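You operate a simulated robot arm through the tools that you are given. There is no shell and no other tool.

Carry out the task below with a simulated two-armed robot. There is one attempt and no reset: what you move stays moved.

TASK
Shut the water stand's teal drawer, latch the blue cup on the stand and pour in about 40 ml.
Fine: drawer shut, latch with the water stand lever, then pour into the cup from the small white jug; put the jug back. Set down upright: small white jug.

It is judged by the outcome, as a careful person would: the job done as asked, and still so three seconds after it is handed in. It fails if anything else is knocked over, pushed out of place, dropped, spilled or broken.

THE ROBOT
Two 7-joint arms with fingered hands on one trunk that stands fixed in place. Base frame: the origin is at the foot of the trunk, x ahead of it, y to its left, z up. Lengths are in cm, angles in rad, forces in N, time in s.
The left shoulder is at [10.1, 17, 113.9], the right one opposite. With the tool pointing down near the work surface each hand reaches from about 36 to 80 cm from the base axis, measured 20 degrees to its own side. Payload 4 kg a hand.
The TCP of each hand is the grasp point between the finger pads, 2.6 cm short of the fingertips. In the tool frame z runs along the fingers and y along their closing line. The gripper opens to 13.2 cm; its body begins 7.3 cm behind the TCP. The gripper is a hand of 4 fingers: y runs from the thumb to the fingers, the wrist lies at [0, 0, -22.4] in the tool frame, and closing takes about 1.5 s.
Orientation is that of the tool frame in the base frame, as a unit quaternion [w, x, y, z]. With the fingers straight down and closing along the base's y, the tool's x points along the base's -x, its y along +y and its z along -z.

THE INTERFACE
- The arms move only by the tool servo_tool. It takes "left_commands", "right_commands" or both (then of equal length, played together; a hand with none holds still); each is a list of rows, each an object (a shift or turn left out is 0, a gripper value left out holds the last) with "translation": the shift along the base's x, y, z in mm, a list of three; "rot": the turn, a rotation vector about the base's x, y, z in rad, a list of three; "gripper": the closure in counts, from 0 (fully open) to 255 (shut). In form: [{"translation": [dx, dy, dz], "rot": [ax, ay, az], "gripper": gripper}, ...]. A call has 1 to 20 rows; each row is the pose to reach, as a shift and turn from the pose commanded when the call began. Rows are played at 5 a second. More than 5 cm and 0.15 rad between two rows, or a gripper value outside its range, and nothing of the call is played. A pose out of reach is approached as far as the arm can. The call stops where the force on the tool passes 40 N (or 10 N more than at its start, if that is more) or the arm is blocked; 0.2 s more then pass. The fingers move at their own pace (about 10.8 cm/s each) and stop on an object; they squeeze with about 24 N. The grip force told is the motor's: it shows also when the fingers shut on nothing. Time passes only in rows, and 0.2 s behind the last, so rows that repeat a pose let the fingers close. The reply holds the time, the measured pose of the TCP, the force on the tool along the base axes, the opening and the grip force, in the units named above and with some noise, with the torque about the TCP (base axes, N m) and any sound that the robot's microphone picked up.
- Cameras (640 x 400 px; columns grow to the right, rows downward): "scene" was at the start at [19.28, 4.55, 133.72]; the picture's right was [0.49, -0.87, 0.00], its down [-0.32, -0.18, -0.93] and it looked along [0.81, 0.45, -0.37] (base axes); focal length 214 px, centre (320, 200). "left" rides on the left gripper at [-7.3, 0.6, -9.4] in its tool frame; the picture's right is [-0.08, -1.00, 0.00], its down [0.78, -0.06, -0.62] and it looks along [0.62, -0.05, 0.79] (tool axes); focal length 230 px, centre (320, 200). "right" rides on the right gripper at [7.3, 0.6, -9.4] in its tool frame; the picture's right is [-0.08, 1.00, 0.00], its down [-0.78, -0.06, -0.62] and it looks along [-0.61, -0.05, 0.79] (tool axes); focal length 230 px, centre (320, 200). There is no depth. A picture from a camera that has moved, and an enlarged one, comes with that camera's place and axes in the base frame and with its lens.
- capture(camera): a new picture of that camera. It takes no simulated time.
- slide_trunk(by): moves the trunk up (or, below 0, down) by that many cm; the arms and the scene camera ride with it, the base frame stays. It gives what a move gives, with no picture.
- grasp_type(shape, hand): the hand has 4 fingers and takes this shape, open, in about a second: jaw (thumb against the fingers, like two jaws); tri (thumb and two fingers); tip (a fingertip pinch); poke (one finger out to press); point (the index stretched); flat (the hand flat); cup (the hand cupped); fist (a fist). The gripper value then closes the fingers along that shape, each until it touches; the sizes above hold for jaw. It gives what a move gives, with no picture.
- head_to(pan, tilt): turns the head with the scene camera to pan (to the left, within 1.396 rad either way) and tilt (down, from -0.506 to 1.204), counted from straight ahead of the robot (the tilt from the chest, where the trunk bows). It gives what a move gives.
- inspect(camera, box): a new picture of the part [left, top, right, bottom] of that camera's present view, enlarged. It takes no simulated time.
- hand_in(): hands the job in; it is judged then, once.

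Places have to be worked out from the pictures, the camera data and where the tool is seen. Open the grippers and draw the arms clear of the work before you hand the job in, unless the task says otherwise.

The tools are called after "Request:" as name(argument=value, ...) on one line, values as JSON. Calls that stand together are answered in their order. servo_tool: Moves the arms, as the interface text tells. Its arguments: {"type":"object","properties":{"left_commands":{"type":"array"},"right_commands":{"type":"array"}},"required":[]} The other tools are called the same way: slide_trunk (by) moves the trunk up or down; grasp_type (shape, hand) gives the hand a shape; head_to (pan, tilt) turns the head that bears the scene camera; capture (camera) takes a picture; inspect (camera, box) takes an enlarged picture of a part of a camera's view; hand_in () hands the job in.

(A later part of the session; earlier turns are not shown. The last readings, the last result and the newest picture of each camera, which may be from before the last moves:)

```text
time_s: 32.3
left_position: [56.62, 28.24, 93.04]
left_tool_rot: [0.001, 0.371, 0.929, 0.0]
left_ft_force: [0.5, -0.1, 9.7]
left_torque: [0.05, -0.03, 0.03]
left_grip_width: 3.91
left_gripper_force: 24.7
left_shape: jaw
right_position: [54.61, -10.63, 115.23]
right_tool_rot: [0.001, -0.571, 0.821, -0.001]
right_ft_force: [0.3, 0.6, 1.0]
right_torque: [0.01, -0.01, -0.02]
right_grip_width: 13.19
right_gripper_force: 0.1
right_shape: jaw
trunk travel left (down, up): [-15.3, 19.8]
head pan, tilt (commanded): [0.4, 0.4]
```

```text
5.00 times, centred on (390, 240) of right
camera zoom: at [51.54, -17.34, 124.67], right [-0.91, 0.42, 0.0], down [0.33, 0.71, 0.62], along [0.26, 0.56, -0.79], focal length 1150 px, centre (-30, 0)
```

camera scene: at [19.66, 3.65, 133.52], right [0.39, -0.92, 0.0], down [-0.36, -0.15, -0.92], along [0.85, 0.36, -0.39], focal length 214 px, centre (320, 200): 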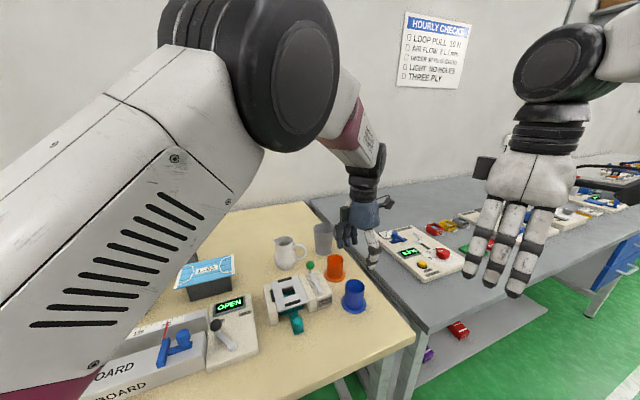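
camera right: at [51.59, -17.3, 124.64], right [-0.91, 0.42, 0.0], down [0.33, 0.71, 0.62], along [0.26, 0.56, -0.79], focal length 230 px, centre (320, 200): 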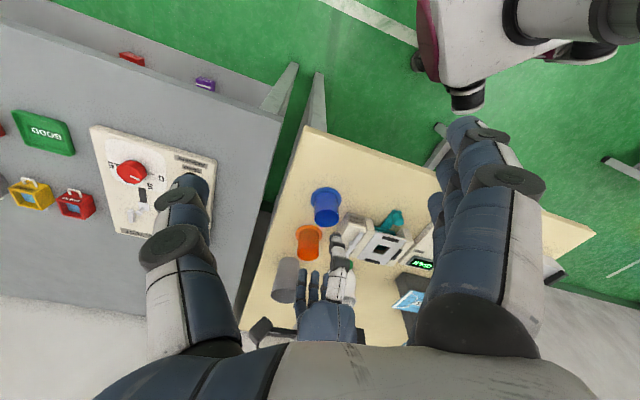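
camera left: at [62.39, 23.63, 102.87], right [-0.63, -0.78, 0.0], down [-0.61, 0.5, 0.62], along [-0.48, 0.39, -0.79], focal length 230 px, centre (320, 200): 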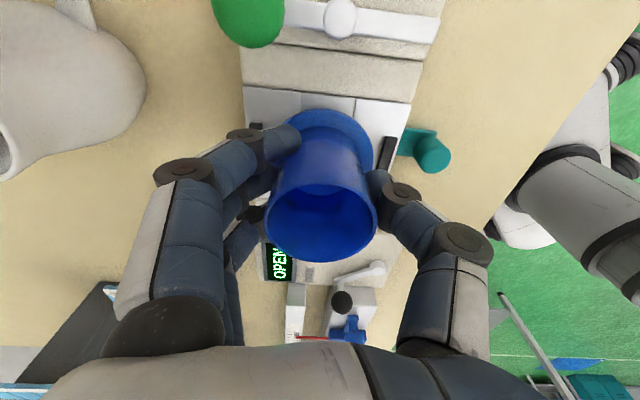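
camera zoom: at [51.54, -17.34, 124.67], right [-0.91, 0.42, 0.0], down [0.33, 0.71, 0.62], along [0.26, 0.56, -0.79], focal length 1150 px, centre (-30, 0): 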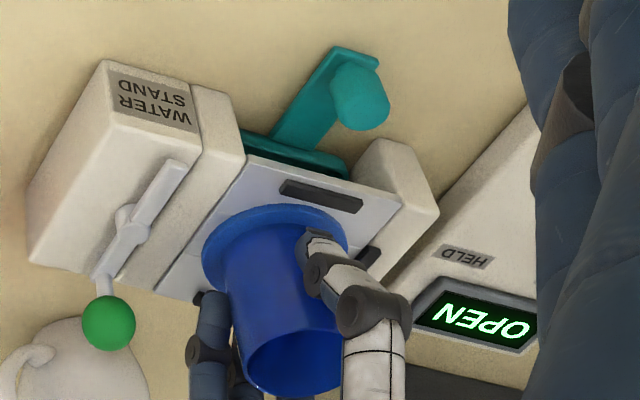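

Contact registers at 9.7 N and the cup is seated inside the fences. I'll ease the pressure and open the fingers.

Request:
servo_tool(left_commands=[{"translation": [0, 0, 2]}, {"translation": [0, 0, 2], "gripper": 150}, {"translation": [0, 0, 2], "gripper": 120}, {"translation": [0, 0, 2], "gripper": 90}, {"translation": [0, 0, 2], "gripper": 70}, {"translation": [0, 0, 2], "gripper": 70}])

Request:
capture(camera="left")

Request:
inspect(camera="scene", box=[260, 240, 340, 310])

Request:
inspect(camera="right", box=[350, 200, 430, 280])

```text
time_s: 33.7
left_position: [56.74, 28.34, 92.9]
left_tool_rot: [0.001, 0.371, 0.929, -0.001]
left_ft_force: [-0.2, -0.1, 0.3]
left_torque: [-0.04, -0.01, 0.03]
left_grip_width: 9.51
left_gripper_force: 0.1
left_shape: jaw
right_position: [54.6, -10.64, 115.17]
right_tool_rot: [0.0, -0.57, 0.821, 0.0]
right_ft_force: [-0.4, 0.0, -0.4]
right_torque: [0.0, -0.01, -0.03]
right_grip_width: 13.19
right_gripper_force: 0.1
right_shape: jaw
trunk travel left (down, up): [-15.3, 19.8]
head pan, tilt (commanded): [0.4, 0.4]
```

```text
taken
camera left: at [62.37, 23.61, 102.29], right [-0.63, -0.78, 0.0], down [-0.61, 0.5, 0.62], along [-0.48, 0.39, -0.79], focal length 230 px, centre (320, 200)
```

left: 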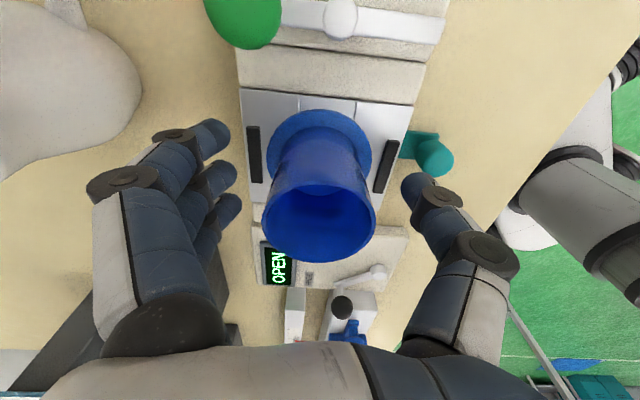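

```text
5.71 times, centred on (300, 275) of scene
camera zoom: at [19.69, 3.65, 133.51], right [0.39, -0.92, 0.0], down [-0.36, -0.15, -0.92], along [0.85, 0.36, -0.39], focal length 1226 px, centre (434, -229)
```

zoom: 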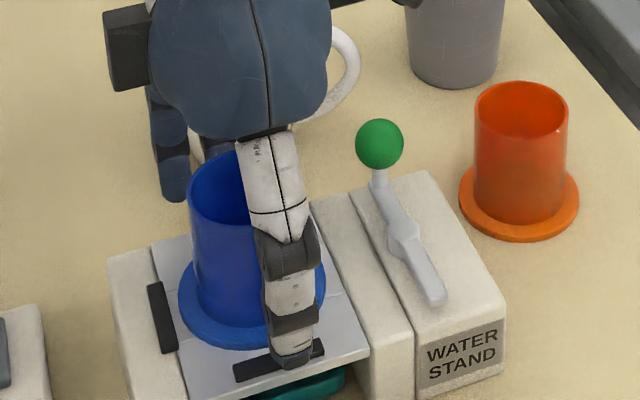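

```text
5.00 times, centred on (390, 240) of right
camera zoom: at [51.62, -17.3, 124.61], right [-0.91, 0.42, 0.0], down [0.33, 0.71, 0.62], along [0.26, 0.56, -0.79], focal length 1150 px, centre (-30, 0)
```

zoom: 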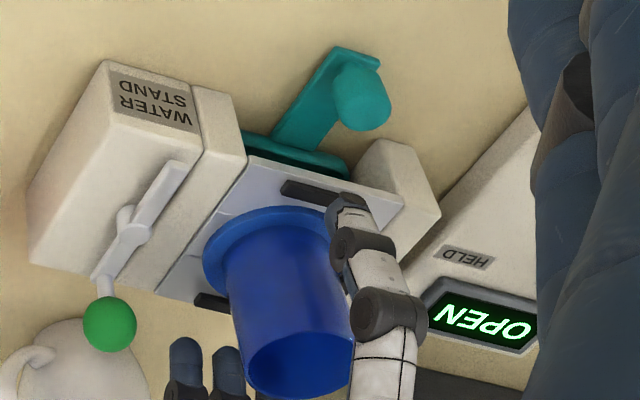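

The cup stands free, centred between the fences. I'll withdraw the hand straight up.

Request:
servo_tool(left_commands=[{"translation": [0, 0, 30]}, {"translation": [0, 0, 60]}, {"translation": [0, 0, 90]}, {"translation": [0, 0, 110]}])

Request:
capture(camera="left")

Request:
capture(camera="scene")

Request:
inspect(camera="scene", box=[260, 240, 340, 310])

```text
time_s: 34.7
left_position: [56.79, 28.42, 103.89]
left_tool_rot: [-0.001, 0.371, 0.929, 0.0]
left_ft_force: [-0.3, 1.0, -0.1]
left_torque: [0.0, 0.0, -0.02]
left_grip_width: 9.54
left_gripper_force: 0.1
left_shape: jaw
right_position: [54.63, -10.61, 115.21]
right_tool_rot: [0.001, -0.57, 0.821, 0.0]
right_ft_force: [0.5, 0.5, -0.2]
right_torque: [0.01, 0.0, 0.05]
right_grip_width: 13.2
right_gripper_force: 0.2
right_shape: jaw
trunk travel left (down, up): [-15.3, 19.8]
head pan, tilt (commanded): [0.4, 0.4]
```

```text
taken
camera left: at [62.41, 23.67, 113.22], right [-0.63, -0.78, 0.0], down [-0.61, 0.5, 0.62], along [-0.48, 0.39, -0.79], focal length 230 px, centre (320, 200)
```

left: 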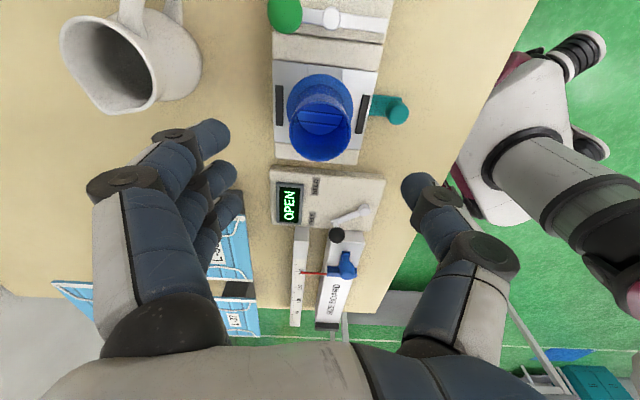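

```text
taken
camera scene: at [19.68, 3.65, 133.51], right [0.39, -0.92, 0.0], down [-0.36, -0.15, -0.92], along [0.85, 0.36, -0.39], focal length 214 px, centre (320, 200)
```

scene: 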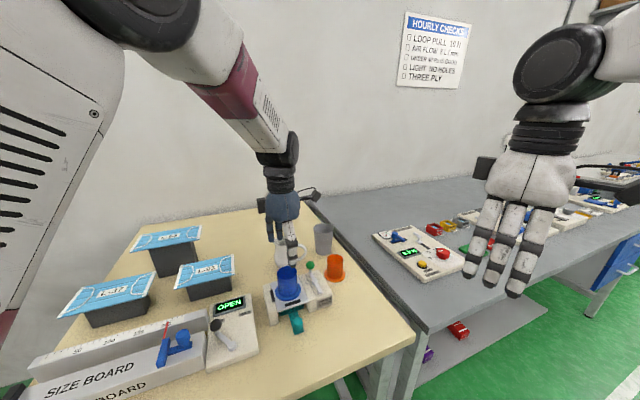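

```text
5.71 times, centred on (300, 275) of scene
camera zoom: at [19.68, 3.65, 133.51], right [0.39, -0.92, 0.0], down [-0.36, -0.15, -0.92], along [0.85, 0.36, -0.39], focal length 1226 px, centre (434, -229)
```

zoom: 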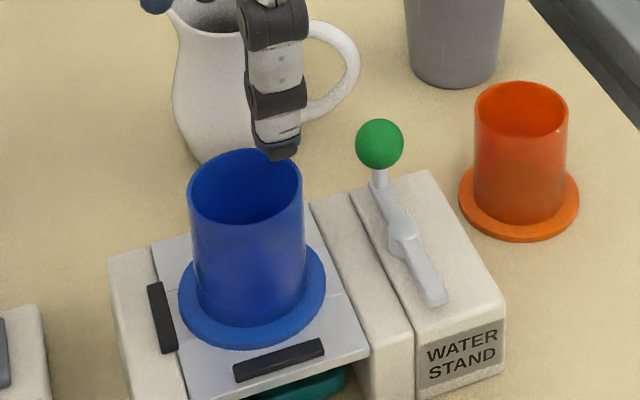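

The cup is well seated. I'll zoom in on the lever and the jug interior from here.

Request:
inspect(camera="left", box=[250, 0, 420, 130])

Request:
inspect(camera="left", box=[40, 0, 240, 130])

```text
3.08 times, centred on (335, 65) of left
camera zoom: at [62.41, 23.67, 113.22], right [-0.63, -0.78, 0.0], down [-0.61, 0.5, 0.62], along [-0.48, 0.39, -0.79], focal length 708 px, centre (274, 615)
```

zoom: 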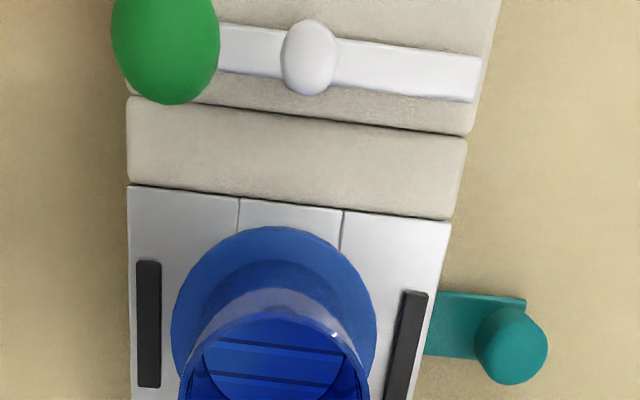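

```text
3.08 times, centred on (140, 65) of left
camera zoom: at [62.41, 23.67, 113.22], right [-0.63, -0.78, 0.0], down [-0.61, 0.5, 0.62], along [-0.48, 0.39, -0.79], focal length 708 px, centre (874, 615)
```

zoom: 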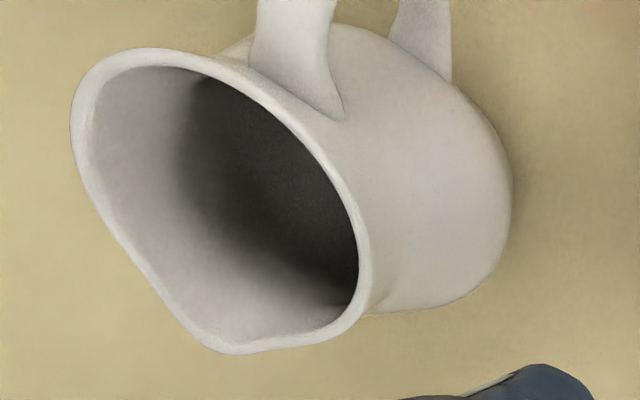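

The lever's hub is near (62, 23) and the green knob near (64.2, 25.5, 92.1). A quarter turn clockwise, seen from above, swings the tongue over the flange. I'll turn the left hand square, narrow the fingers to about 4.5 cm, and hover above the knob so I can sweep it toward -y.

Request:
servo_tool(left_commands=[{"translation": [14, -5, 5], "rot": [0, 0, 0.127], "gripper": 100}, {"translation": [28, -10, 5], "rot": [0, 0, 0.253], "gripper": 120}, {"translation": [42, -15, 5], "rot": [0, 0, 0.38], "gripper": 140}, {"translation": [56, -20, 5], "rot": [0, 0, 0.507], "gripper": 168}, {"translation": [70, -25, 5], "rot": [0, 0, 0.633]}, {"translation": [82, -29, 5], "rot": [0, 0, 0.76]}, {"translation": [82, -29, 5], "rot": [0, 0, 0.76]}])

Request:
capture(camera="left")

Request:
inspect(camera="scene", box=[260, 210, 360, 310])

Request:
inspect(camera="right", box=[310, 180, 430, 300])

```text
time_s: 36.3
left_position: [64.95, 25.54, 104.48]
left_tool_rot: [0.0, -0.001, 1.0, -0.001]
left_ft_force: [0.0, 0.3, 0.5]
left_torque: [0.02, -0.01, -0.03]
left_grip_width: 4.58
left_gripper_force: 0.0
left_shape: jaw
right_position: [54.62, -10.66, 115.25]
right_tool_rot: [0.0, -0.571, 0.821, 0.0]
right_ft_force: [-0.8, 0.9, -0.3]
right_torque: [0.0, -0.02, 0.02]
right_grip_width: 13.2
right_gripper_force: 0.0
right_shape: jaw
trunk travel left (down, up): [-15.3, 19.8]
head pan, tilt (commanded): [0.4, 0.4]
```

```text
taken
camera left: at [72.18, 25.97, 113.82], right [0.08, -1.0, 0.0], down [-0.78, -0.06, 0.62], along [-0.61, -0.05, -0.79], focal length 230 px, centre (320, 200)
```

left: 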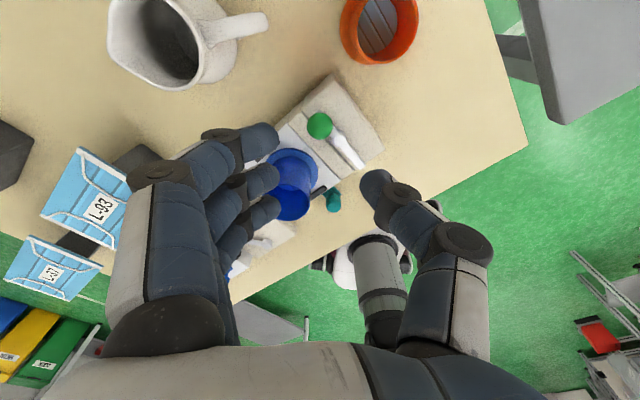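

```text
4.00 times, centred on (310, 260) of scene
camera zoom: at [19.66, 3.64, 133.52], right [0.39, -0.92, 0.0], down [-0.36, -0.15, -0.92], along [0.85, 0.36, -0.39], focal length 858 px, centre (360, -40)
```

zoom: 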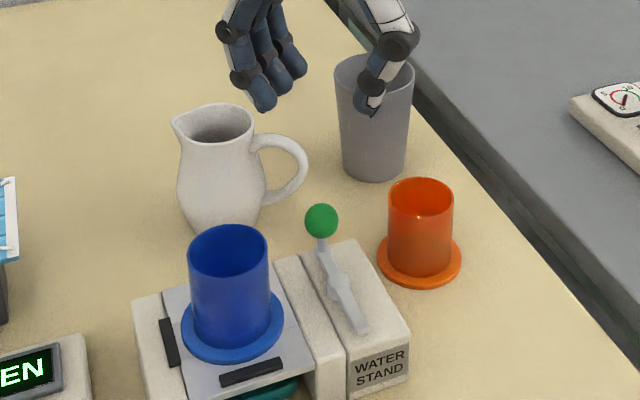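

```text
3.33 times, centred on (370, 240) of right
camera zoom: at [51.6, -17.3, 124.63], right [-0.91, 0.42, 0.0], down [0.33, 0.71, 0.62], along [0.26, 0.56, -0.79], focal length 767 px, centre (153, 67)
```

zoom: 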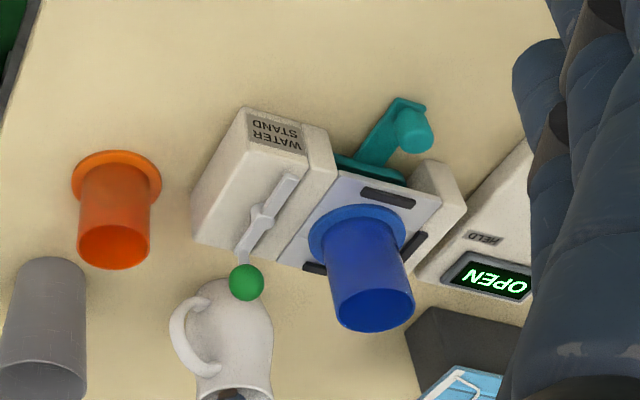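

The knob sits directly below the gap between thumb and fingers. I'll descend around it.

Request:
servo_tool(left_commands=[{"translation": [0, 0, -35]}, {"translation": [0, 0, -70]}, {"translation": [0, 0, -100]}, {"translation": [0, 0, -110]}, {"translation": [0, 0, -110]}])

Request:
capture(camera="left")

Request:
inspect(camera="scene", box=[260, 210, 360, 310])

Request:
inspect(camera="right", box=[310, 180, 430, 300])

```text
time_s: 37.5
left_position: [65.0, 25.41, 93.42]
left_tool_rot: [0.0, 0.0, 1.0, -0.001]
left_ft_force: [0.8, 0.6, 0.6]
left_torque: [0.0, -0.02, -0.02]
left_grip_width: 4.57
left_gripper_force: 0.0
left_shape: jaw
right_position: [54.74, -10.7, 115.16]
right_tool_rot: [0.0, -0.57, 0.822, 0.0]
right_ft_force: [0.4, 0.4, 1.3]
right_torque: [0.02, 0.01, 0.0]
right_grip_width: 13.18
right_gripper_force: 0.1
right_shape: jaw
trunk travel left (down, up): [-15.3, 19.8]
head pan, tilt (commanded): [0.4, 0.4]
```

```text
taken
camera left: at [72.22, 25.97, 102.82], right [0.08, -1.0, 0.0], down [-0.78, -0.06, 0.62], along [-0.62, -0.05, -0.79], focal length 230 px, centre (320, 200)
```

left: 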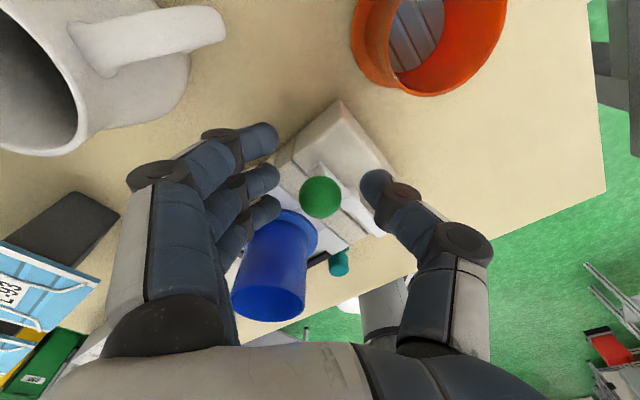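

```text
4.00 times, centred on (310, 260) of scene
camera zoom: at [19.69, 3.65, 133.51], right [0.39, -0.92, 0.0], down [-0.36, -0.15, -0.92], along [0.85, 0.36, -0.39], focal length 858 px, centre (360, -40)
```

zoom: 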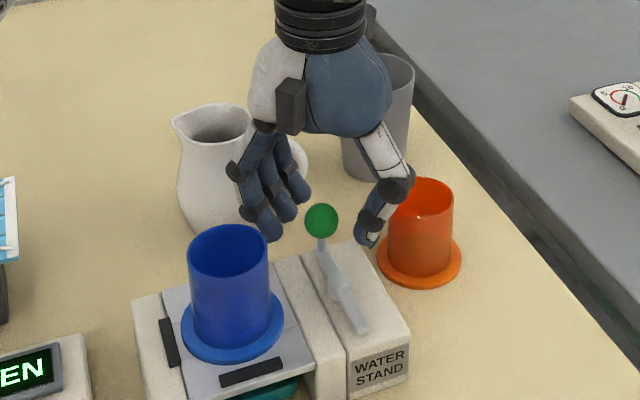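

```text
3.33 times, centred on (370, 240) of right
camera zoom: at [51.63, -17.3, 124.61], right [-0.91, 0.42, 0.0], down [0.33, 0.71, 0.62], along [0.26, 0.56, -0.79], focal length 767 px, centre (153, 67)
```

zoom: 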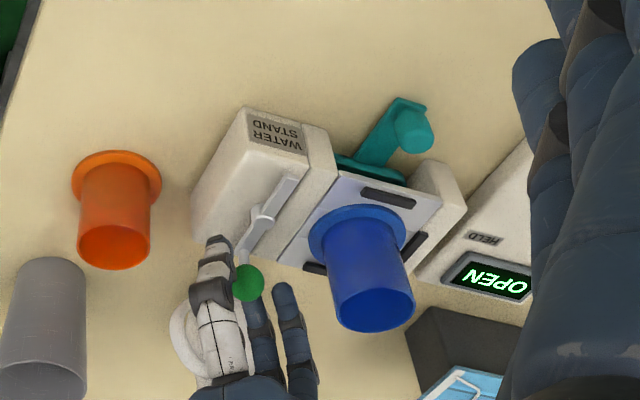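

The knob is caged between thumb and fingers at the right height. I'll start sweeping toward -y in 5 mm steps.

Request:
servo_tool(left_commands=[{"translation": [0, -5, 0]}, {"translation": [0, -10, 0]}, {"translation": [0, -15, 0]}, {"translation": [0, -20, 0]}, {"translation": [0, -25, 0]}])

Request:
capture(camera="left")

Request:
inspect(camera="scene", box=[260, 210, 360, 310])

```text
time_s: 38.7
left_position: [65.04, 23.01, 93.34]
left_tool_rot: [0.0, 0.0, 1.0, -0.001]
left_ft_force: [2.4, 3.9, 0.0]
left_torque: [0.08, -0.02, -0.11]
left_grip_width: 4.7
left_gripper_force: 0.1
left_shape: jaw
right_position: [54.69, -10.55, 115.19]
right_tool_rot: [0.0, -0.571, 0.821, 0.0]
right_ft_force: [-0.9, -1.0, -1.0]
right_torque: [-0.01, 0.0, -0.01]
right_grip_width: 13.21
right_gripper_force: 0.2
right_shape: jaw
trunk travel left (down, up): [-15.3, 19.8]
head pan, tilt (commanded): [0.4, 0.4]
```

```text
taken
camera left: at [72.28, 23.51, 102.78], right [0.08, -1.0, 0.0], down [-0.79, -0.06, 0.62], along [-0.61, -0.05, -0.79], focal length 230 px, centre (320, 200)
```

left: 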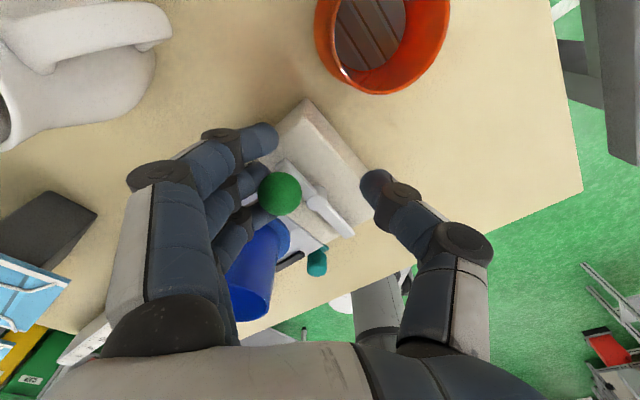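

```text
4.00 times, centred on (310, 260) of scene
camera zoom: at [19.73, 3.69, 133.5], right [0.39, -0.92, 0.0], down [-0.36, -0.15, -0.92], along [0.85, 0.36, -0.39], focal length 858 px, centre (360, -40)
```

zoom: 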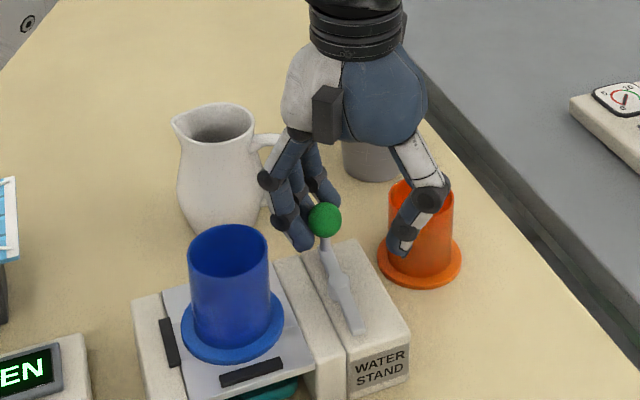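

The lever is starting to turn, with about 4.5 N on the fingers. I'll continue the sweep.

Request:
servo_tool(left_commands=[{"translation": [2, -5, 0]}, {"translation": [3, -10, 0]}, {"translation": [4, -15, 0]}, {"translation": [4, -20, 0]}])

Request:
capture(camera="left")

Request:
inspect(camera="scene", box=[260, 210, 360, 310])

Request:
inspect(camera="right", box=[310, 180, 430, 300])

```text
time_s: 39.7
left_position: [65.32, 20.88, 93.28]
left_tool_rot: [-0.003, -0.001, 1.0, -0.002]
left_ft_force: [1.3, 1.3, -0.7]
left_torque: [0.02, -0.03, -0.03]
left_grip_width: 4.61
left_gripper_force: 0.0
left_shape: jaw
right_position: [54.73, -10.7, 115.19]
right_tool_rot: [0.0, -0.571, 0.821, -0.001]
right_ft_force: [-0.3, -1.2, 0.3]
right_torque: [0.03, 0.0, 0.01]
right_grip_width: 13.19
right_gripper_force: 0.0
right_shape: jaw
trunk travel left (down, up): [-15.3, 19.8]
head pan, tilt (commanded): [0.4, 0.4]
```

```text
taken
camera left: at [72.56, 21.36, 102.57], right [0.08, -1.0, 0.0], down [-0.78, -0.06, 0.62], along [-0.62, -0.05, -0.78], focal length 230 px, centre (320, 200)
```

left: 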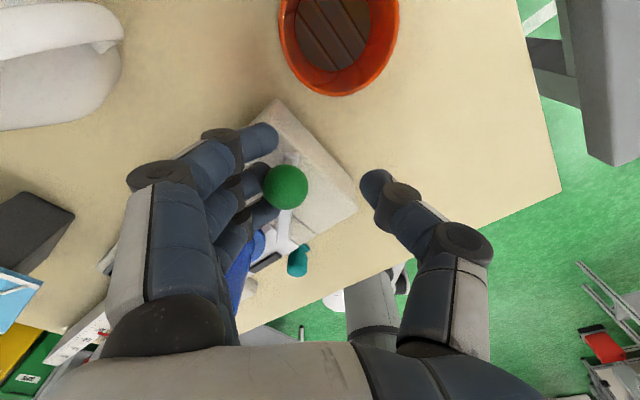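

```text
4.00 times, centred on (310, 260) of scene
camera zoom: at [19.77, 3.69, 133.48], right [0.39, -0.92, 0.0], down [-0.36, -0.15, -0.92], along [0.85, 0.36, -0.39], focal length 858 px, centre (360, -40)
```

zoom: 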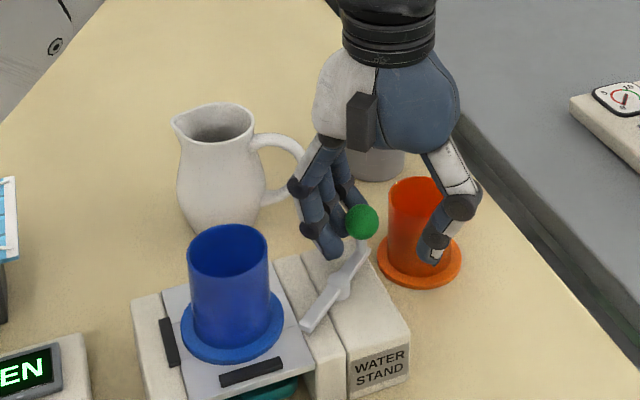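

```text
3.33 times, centred on (370, 240) of right
camera zoom: at [51.7, -17.26, 124.56], right [-0.91, 0.42, 0.0], down [0.33, 0.71, 0.62], along [0.26, 0.56, -0.79], focal length 767 px, centre (153, 67)
```

zoom: 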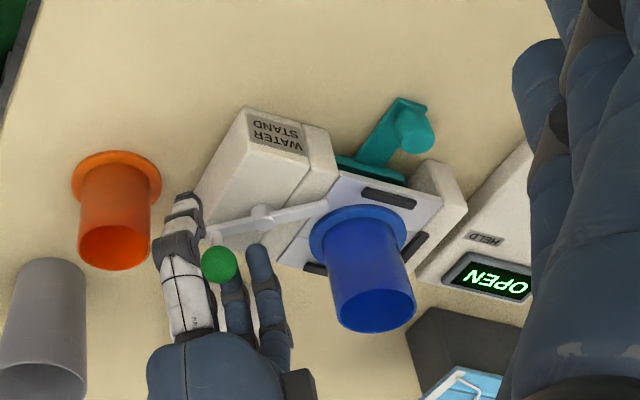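

The tongue is swinging toward the cup. I'll continue with small steps until it reaches the stop.

Request:
servo_tool(left_commands=[{"translation": [-1, -4, 0]}, {"translation": [-2, -8, 0]}, {"translation": [-3, -12, 0]}])

Request:
inspect(camera="scene", box=[260, 210, 360, 310])

Request:
inspect(camera="right", box=[310, 180, 430, 300])

```text
time_s: 40.5
left_position: [64.96, 19.79, 93.26]
left_tool_rot: [0.0, 0.0, 1.0, -0.002]
left_ft_force: [1.0, 1.3, -0.3]
left_torque: [-0.01, -0.02, -0.04]
left_grip_width: 4.57
left_gripper_force: 0.0
left_shape: jaw
right_position: [54.59, -10.6, 115.17]
right_tool_rot: [0.0, -0.57, 0.821, 0.0]
right_ft_force: [0.5, -0.2, 0.7]
right_torque: [0.03, 0.03, 0.03]
right_grip_width: 13.21
right_gripper_force: 0.1
right_shape: jaw
trunk travel left (down, up): [-15.3, 19.8]
head pan, tilt (commanded): [0.4, 0.4]
```

```text
4.00 times, centred on (310, 260) of scene
camera zoom: at [19.7, 3.65, 133.5], right [0.39, -0.92, 0.0], down [-0.36, -0.15, -0.92], along [0.85, 0.36, -0.39], focal length 858 px, centre (360, -40)
```

zoom: 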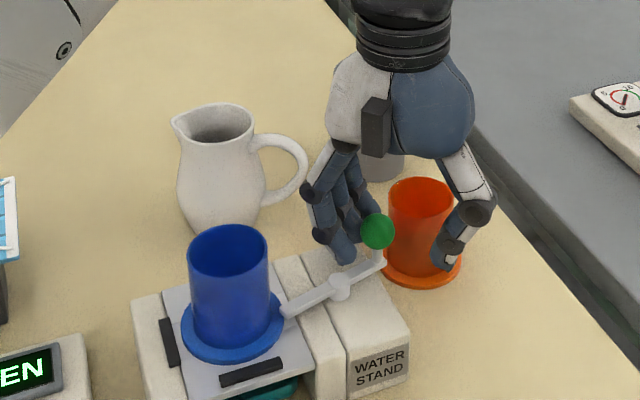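

```text
3.33 times, centred on (370, 240) of right
camera zoom: at [51.64, -17.3, 124.6], right [-0.91, 0.42, 0.0], down [0.33, 0.71, 0.62], along [0.26, 0.56, -0.79], focal length 767 px, centre (153, 67)
```

zoom: 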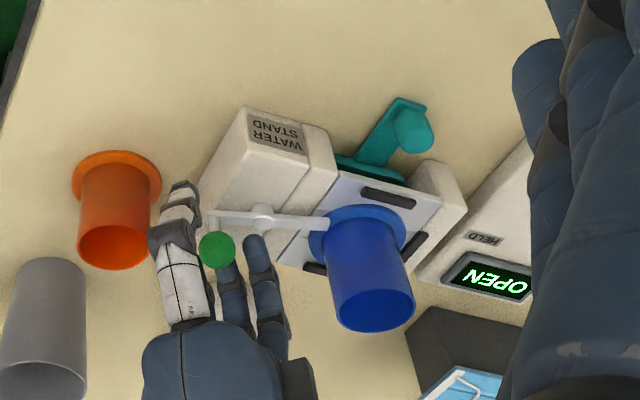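

The tongue is now over the flange edge and needs a few more degrees. I'll continue in 3 mm steps.

Request:
servo_tool(left_commands=[{"translation": [-1, -3, 0]}, {"translation": [-2, -6, 0]}, {"translation": [-3, -9, 0]}])

Request:
inspect(camera="scene", box=[260, 210, 360, 310])

Request:
inspect(camera="right", box=[310, 180, 430, 300])

```text
time_s: 41.3
left_position: [64.73, 18.83, 93.35]
left_tool_rot: [0.0, 0.0, 1.0, -0.001]
left_ft_force: [1.0, 2.0, -0.6]
left_torque: [0.01, 0.0, -0.02]
left_grip_width: 4.62
left_gripper_force: 0.1
left_shape: jaw
right_position: [54.64, -10.71, 115.12]
right_tool_rot: [0.001, -0.57, 0.821, 0.001]
right_ft_force: [-0.5, 0.5, -0.4]
right_torque: [0.0, -0.01, 0.01]
right_grip_width: 13.19
right_gripper_force: 0.2
right_shape: jaw
trunk travel left (down, up): [-15.3, 19.8]
head pan, tilt (commanded): [0.4, 0.4]
```

```text
4.00 times, centred on (310, 260) of scene
camera zoom: at [19.71, 3.67, 133.5], right [0.39, -0.92, 0.0], down [-0.36, -0.15, -0.92], along [0.85, 0.36, -0.39], focal length 858 px, centre (360, -40)
```

zoom: 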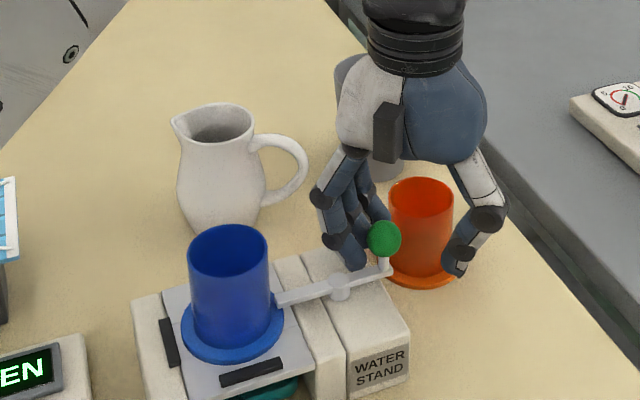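

```text
3.33 times, centred on (370, 240) of right
camera zoom: at [51.65, -17.28, 124.6], right [-0.91, 0.42, 0.0], down [0.33, 0.71, 0.62], along [0.26, 0.56, -0.79], focal length 767 px, centre (153, 67)
```

zoom: 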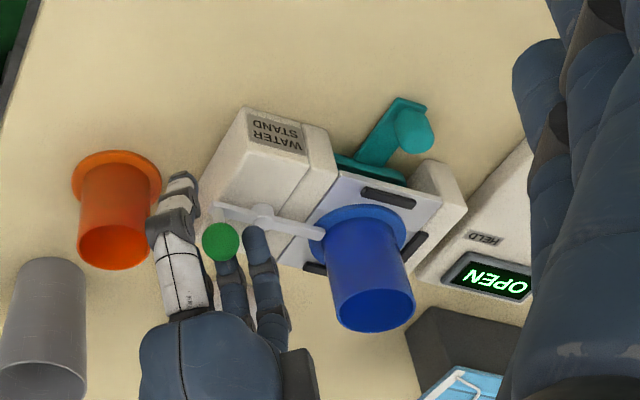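

The lever is now perpendicular to its start, with the tongue over the flange. I'll nudge 3 mm more to feel for the end stop.

Request:
servo_tool(left_commands=[{"translation": [-1, -2, 0]}, {"translation": [-2, -4, 0]}])

Request:
inspect(camera="right", box=[310, 180, 430, 300])

```text
time_s: 41.9
left_position: [64.49, 18.45, 93.3]
left_tool_rot: [0.0, 0.001, 1.0, -0.001]
left_ft_force: [4.3, 3.1, -0.6]
left_torque: [0.05, -0.01, -0.12]
left_grip_width: 4.71
left_gripper_force: 0.2
left_shape: jaw
right_position: [54.76, -10.71, 115.14]
right_tool_rot: [0.0, -0.57, 0.822, 0.001]
right_ft_force: [-0.1, -0.5, -0.7]
right_torque: [0.01, 0.01, -0.01]
right_grip_width: 13.19
right_gripper_force: 0.1
right_shape: jaw
trunk travel left (down, up): [-15.3, 19.8]
head pan, tilt (commanded): [0.4, 0.4]
```

```text
3.33 times, centred on (370, 240) of right
camera zoom: at [51.67, -17.26, 124.59], right [-0.91, 0.42, 0.0], down [0.33, 0.71, 0.62], along [0.26, 0.56, -0.79], focal length 767 px, centre (153, 67)
```

zoom: 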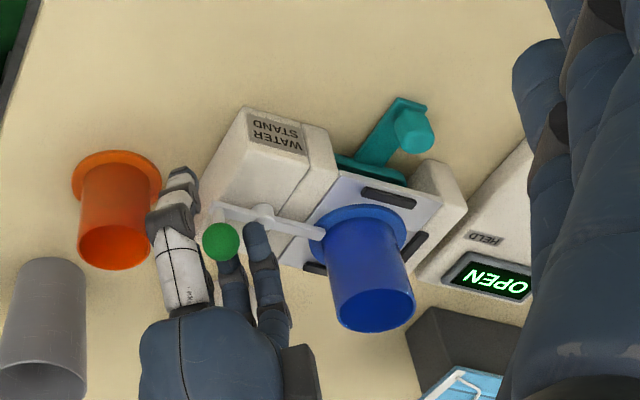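

Resistance is rising to about 5 N. One more small nudge to confirm the stop.

Request:
servo_tool(left_commands=[{"translation": [-1, -3, 0]}, {"translation": [-1, -3, 0]}])

Request:
inspect(camera="right", box=[310, 180, 430, 300])

Request:
inspect(camera="scene", box=[260, 210, 360, 310])

```text
time_s: 42.5
left_position: [64.43, 18.24, 93.3]
left_tool_rot: [-0.001, 0.001, 1.0, -0.001]
left_ft_force: [3.3, 4.6, -0.2]
left_torque: [0.07, -0.09, -0.13]
left_grip_width: 4.81
left_gripper_force: 0.1
left_shape: jaw
right_position: [54.62, -10.5, 115.24]
right_tool_rot: [0.0, -0.571, 0.821, 0.001]
right_ft_force: [-0.2, -0.3, 0.2]
right_torque: [0.0, 0.02, 0.02]
right_grip_width: 13.18
right_gripper_force: 0.1
right_shape: jaw
trunk travel left (down, up): [-15.3, 19.8]
head pan, tilt (commanded): [0.4, 0.4]
```

```text
3.33 times, centred on (370, 240) of right
camera zoom: at [51.67, -17.25, 124.59], right [-0.91, 0.42, 0.0], down [0.33, 0.71, 0.62], along [0.26, 0.56, -0.79], focal length 767 px, centre (153, 67)
```

zoom: 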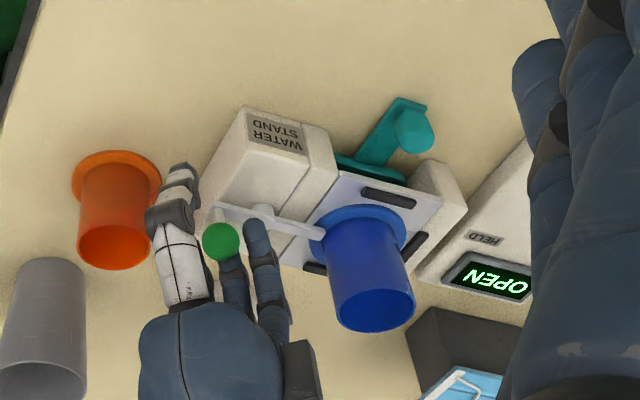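

```text
4.00 times, centred on (310, 260) of scene
camera zoom: at [19.73, 3.71, 133.5], right [0.39, -0.92, 0.0], down [-0.36, -0.15, -0.92], along [0.85, 0.36, -0.39], focal length 858 px, centre (360, -40)
```

zoom: 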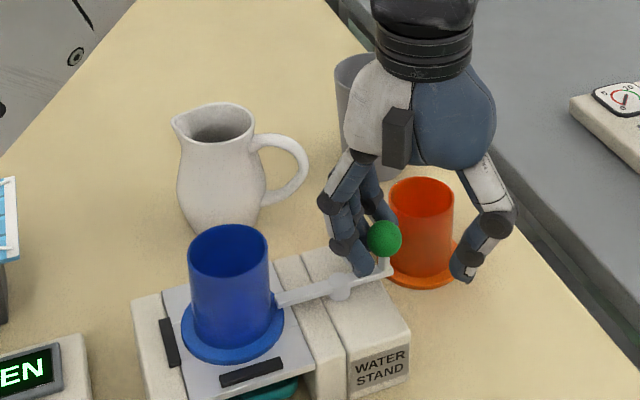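

The lever has stopped at a quarter turn with the tongue over the flange, and the fingers just flex now, so it is latched. I'll back off slightly and lift away.

Request:
servo_tool(left_commands=[{"translation": [1, 6, 0]}, {"translation": [1, 8, 0]}, {"translation": [1, 8, 40]}, {"translation": [1, 8, 80]}, {"translation": [1, 8, 110]}])

Request:
capture(camera="left")

Request:
inspect(camera="scene", box=[260, 240, 340, 310])

Request:
inspect(camera="right", box=[340, 190, 420, 270])

```text
time_s: 43.7
left_position: [64.48, 19.01, 104.46]
left_tool_rot: [0.0, 0.0, 1.0, -0.001]
left_ft_force: [0.0, 0.8, -0.4]
left_torque: [-0.02, -0.01, 0.01]
left_grip_width: 4.59
left_gripper_force: 0.1
left_shape: jaw
right_position: [54.55, -10.71, 115.22]
right_tool_rot: [0.0, -0.571, 0.821, 0.0]
right_ft_force: [0.4, 0.7, 0.0]
right_torque: [0.0, -0.01, 0.05]
right_grip_width: 13.19
right_gripper_force: 0.0
right_shape: jaw
trunk travel left (down, up): [-15.3, 19.8]
head pan, tilt (commanded): [0.4, 0.4]
```

```text
taken
camera left: at [71.77, 19.49, 113.9], right [0.08, -1.0, 0.0], down [-0.78, -0.06, 0.62], along [-0.61, -0.05, -0.79], focal length 230 px, centre (320, 200)
```

left: 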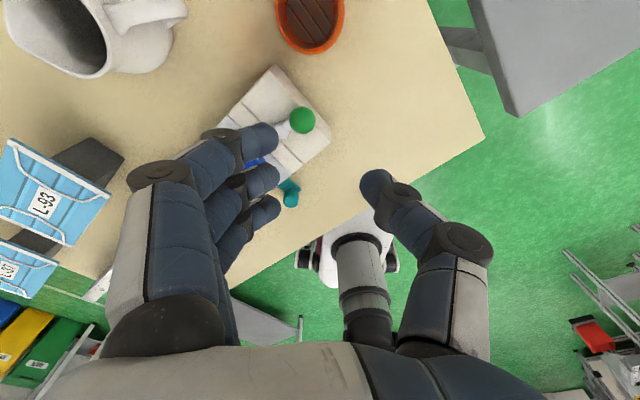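

```text
5.71 times, centred on (300, 275) of scene
camera zoom: at [19.62, 3.64, 133.53], right [0.39, -0.92, 0.0], down [-0.36, -0.15, -0.92], along [0.85, 0.36, -0.39], focal length 1226 px, centre (434, -229)
```

zoom: 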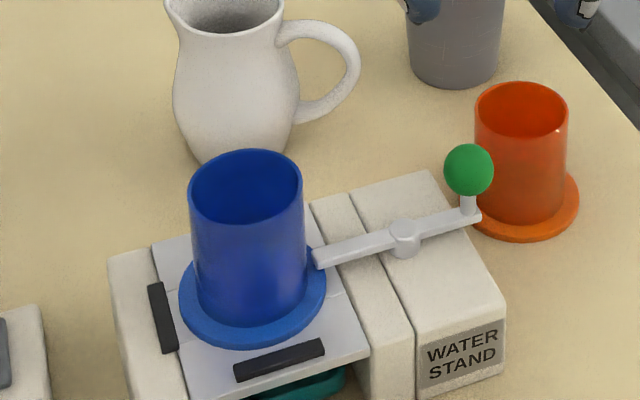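

```text
5.00 times, centred on (380, 230) of right
camera zoom: at [51.56, -17.31, 124.65], right [-0.91, 0.42, 0.0], down [0.33, 0.71, 0.62], along [0.26, 0.56, -0.79], focal length 1150 px, centre (20, 50)
```

zoom: 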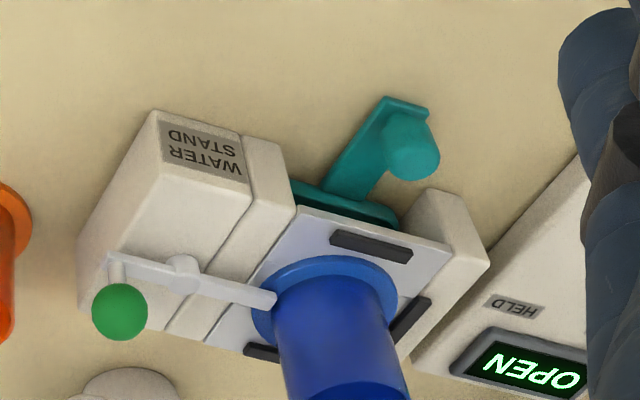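

The cup is latched. Next the jug: I'll move above it, turned back to -45° so the fingers close across its flanks (the spout–handle line is roughly at ±45°), opened to about 9.5 cm.

Request:
servo_tool(left_commands=[{"translation": [7, 29, 10], "rot": [0, 0, -0.13], "gripper": 71}, {"translation": [14, 58, 20], "rot": [0, 0, -0.26], "gripper": 71}, {"translation": [21, 87, 30], "rot": [0, 0, -0.39]}, {"translation": [28, 116, 35], "rot": [0, 0, -0.52]}, {"translation": [36, 145, 38], "rot": [0, 0, -0.65]}, {"translation": [43, 175, 40], "rot": [0, 0, -0.785]}, {"translation": [43, 175, 40], "rot": [0, 0, -0.785]}])

Request:
capture(camera="left")

Request:
capture(camera="scene")

```text
time_s: 45.3
left_position: [68.9, 36.51, 108.39]
left_tool_rot: [0.0, 0.384, 0.923, -0.001]
left_ft_force: [-0.1, -0.2, 1.1]
left_torque: [-0.01, -0.01, 0.0]
left_grip_width: 9.47
left_gripper_force: 0.0
left_shape: jaw
right_position: [54.61, -10.65, 115.15]
right_tool_rot: [-0.001, -0.571, 0.821, 0.0]
right_ft_force: [0.5, 0.1, -0.5]
right_torque: [0.02, 0.0, 0.01]
right_grip_width: 13.19
right_gripper_force: 0.1
right_shape: jaw
trunk travel left (down, up): [-15.3, 19.8]
head pan, tilt (commanded): [0.4, 0.4]
```

```text
taken
camera left: at [74.42, 31.62, 117.85], right [-0.65, -0.76, 0.0], down [-0.6, 0.51, 0.62], along [-0.47, 0.4, -0.79], focal length 230 px, centre (320, 200)
```

left: 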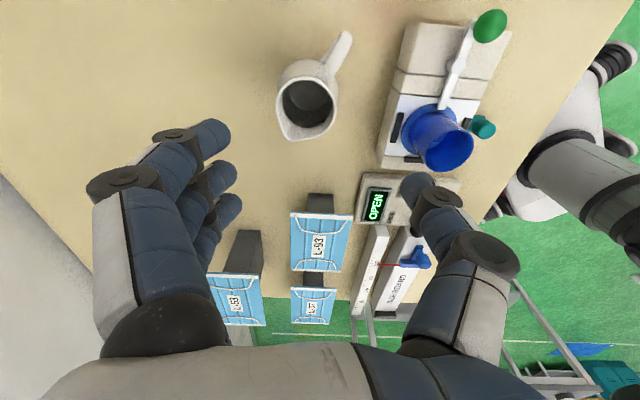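

```text
taken
camera scene: at [19.67, 3.62, 133.52], right [0.39, -0.92, 0.0], down [-0.36, -0.15, -0.92], along [0.85, 0.36, -0.39], focal length 214 px, centre (320, 200)
```

scene: 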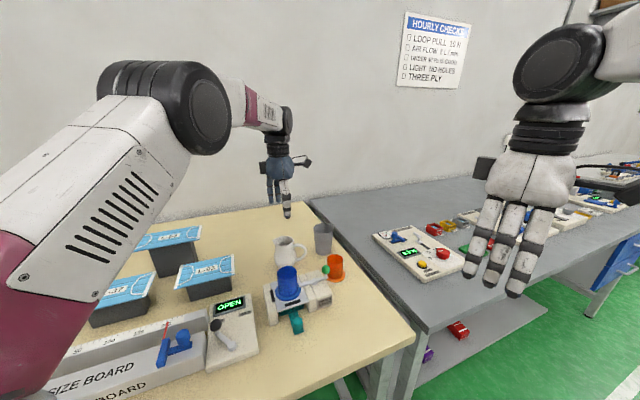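

Request:
inspect(camera="left", box=[250, 20, 390, 150])

```text
3.08 times, centred on (320, 85) of left
camera zoom: at [74.42, 31.62, 117.85], right [-0.65, -0.76, 0.0], down [-0.6, 0.51, 0.62], along [-0.47, 0.4, -0.79], focal length 708 px, centre (320, 554)
```

zoom: 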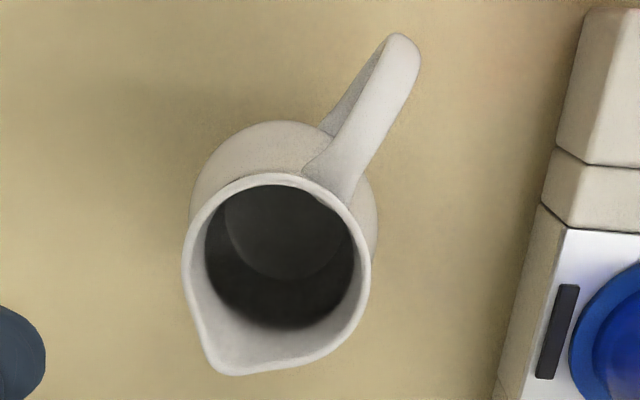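

From above, the jug's axis is near (70.3, 36.9) and its spout–handle line is turned about 29° from my hand. I'll rotate the hand another -0.5 rad and centre over the jug.

Request:
servo_tool(left_commands=[{"translation": [4, 1, 0], "rot": [0, 0, -0.125]}, {"translation": [8, 2, 0], "rot": [0, 0, -0.25]}, {"translation": [12, 3, 0], "rot": [0, 0, -0.375]}, {"translation": [14, 4, 0], "rot": [0, 0, -0.5]}, {"translation": [14, 4, 0], "rot": [0, 0, -0.5]}])

Request:
capture(camera="left")

Request:
inspect(camera="left", box=[250, 20, 390, 150])

Request:
inspect(camera="scene", box=[230, 160, 350, 300])

```text
time_s: 46.5
left_position: [70.13, 36.91, 108.37]
left_tool_rot: [0.0, 0.6, 0.8, -0.001]
left_ft_force: [-0.5, 0.6, 0.3]
left_torque: [0.01, 0.01, -0.02]
left_grip_width: 9.48
left_gripper_force: 0.0
left_shape: jaw
right_position: [54.64, -10.68, 115.27]
right_tool_rot: [0.0, -0.571, 0.821, 0.0]
right_ft_force: [-0.7, -0.6, 0.8]
right_torque: [0.01, -0.02, 0.02]
right_grip_width: 13.18
right_gripper_force: 0.2
right_shape: jaw
trunk travel left (down, up): [-15.3, 19.8]
head pan, tilt (commanded): [0.4, 0.4]
```

```text
taken
camera left: at [72.81, 29.93, 117.79], right [-0.94, -0.35, 0.0], down [-0.28, 0.74, 0.62], along [-0.22, 0.58, -0.79], focal length 230 px, centre (320, 200)
```

left: 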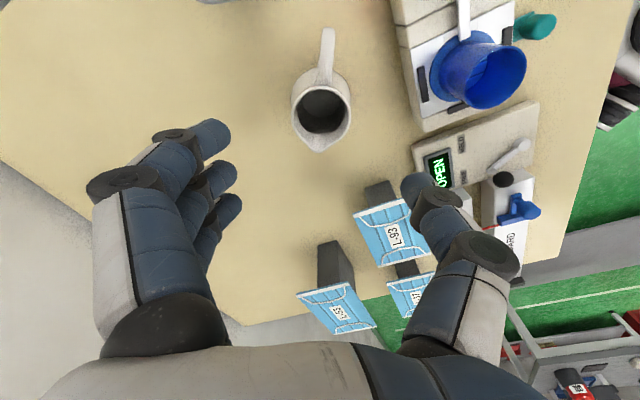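

```text
3.08 times, centred on (320, 85) of left
camera zoom: at [72.81, 29.93, 117.79], right [-0.94, -0.35, 0.0], down [-0.28, 0.74, 0.62], along [-0.22, 0.58, -0.79], focal length 708 px, centre (320, 554)
```

zoom: 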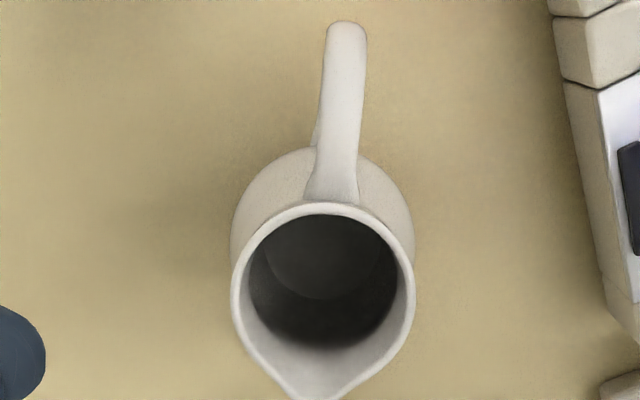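

```text
2.86 times, centred on (290, 230) of scene
camera zoom: at [19.69, 3.64, 133.51], right [0.39, -0.92, 0.0], down [-0.36, -0.15, -0.92], along [0.85, 0.36, -0.39], focal length 613 px, centre (406, 114)
```

zoom: 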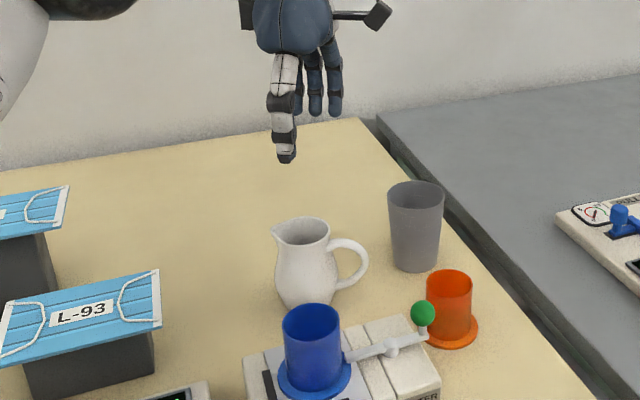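

The hand is now aligned with the jug's spout–handle axis and centred. I'll look closely into the jug for the water level before gripping.

Request:
inspect(camera="left", box=[288, 70, 353, 152])

```text
4.88 times, centred on (320, 111) of left
camera zoom: at [72.81, 29.93, 117.79], right [-0.94, -0.35, 0.0], down [-0.28, 0.74, 0.62], along [-0.22, 0.58, -0.79], focal length 1122 px, centre (318, 634)
```

zoom: 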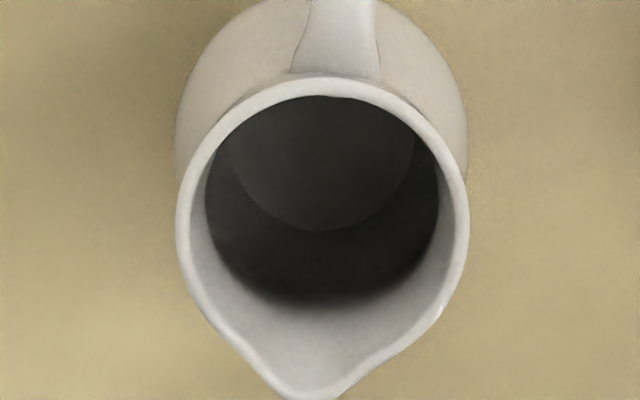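

There's a water surface visible inside, at roughly z 89–90 (about 6 cm of water). I'll descend in stages around the jug body, first to just above the rim.

Request:
servo_tool(left_commands=[{"translation": [0, 0, -40]}, {"translation": [0, 0, -80]}, {"translation": [0, 0, -105]}, {"translation": [0, 0, -105]}])

Request:
capture(camera="left")

Request:
inspect(camera="scene", box=[230, 160, 350, 300])

Request:
inspect(camera="right", box=[280, 180, 420, 320])

```text
time_s: 47.5
left_position: [70.29, 36.84, 97.94]
left_tool_rot: [0.0, 0.599, 0.801, 0.0]
left_ft_force: [0.8, -0.9, -0.8]
left_torque: [0.02, -0.02, -0.01]
left_grip_width: 9.5
left_gripper_force: 0.1
left_shape: jaw
right_position: [54.64, -10.71, 115.19]
right_tool_rot: [0.0, -0.571, 0.821, 0.0]
right_ft_force: [-1.1, -0.3, 0.0]
right_torque: [0.0, -0.02, -0.01]
right_grip_width: 13.2
right_gripper_force: 0.1
right_shape: jaw
trunk travel left (down, up): [-15.3, 19.8]
head pan, tilt (commanded): [0.4, 0.4]
```

```text
taken
camera left: at [72.79, 29.92, 107.29], right [-0.93, -0.36, 0.0], down [-0.28, 0.74, 0.62], along [-0.22, 0.58, -0.79], focal length 230 px, centre (320, 200)
```

left: 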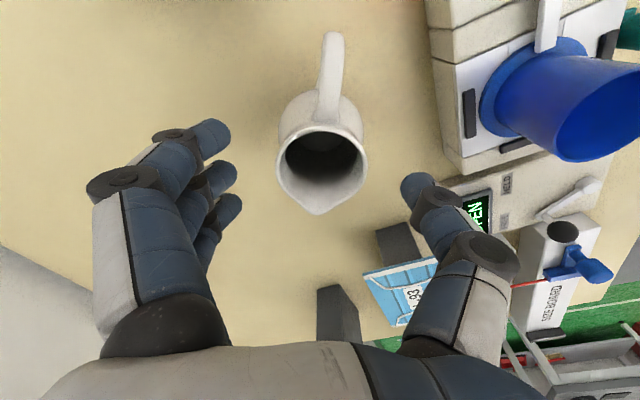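

```text
2.86 times, centred on (290, 230) of scene
camera zoom: at [19.66, 3.64, 133.52], right [0.39, -0.92, 0.0], down [-0.36, -0.15, -0.92], along [0.85, 0.36, -0.39], focal length 613 px, centre (406, 114)
```

zoom: 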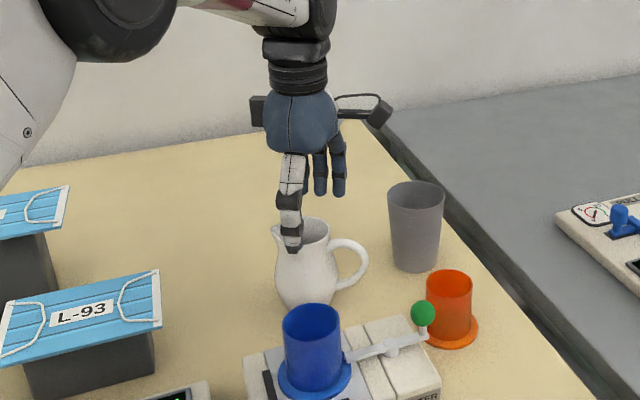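

```text
2.86 times, centred on (350, 250) of right
camera zoom: at [51.6, -17.31, 124.63], right [-0.91, 0.42, 0.0], down [0.33, 0.71, 0.62], along [0.26, 0.56, -0.79], focal length 657 px, centre (234, 57)
```

zoom: 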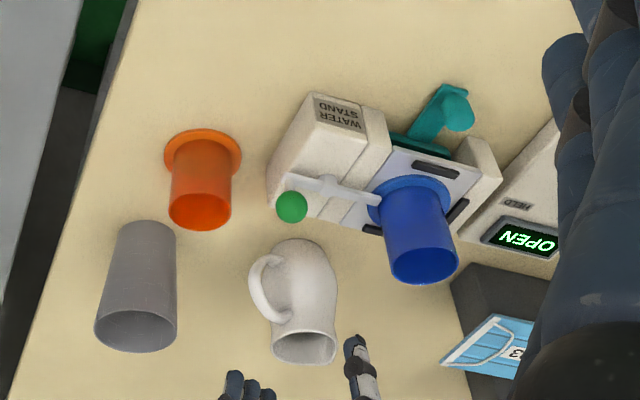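

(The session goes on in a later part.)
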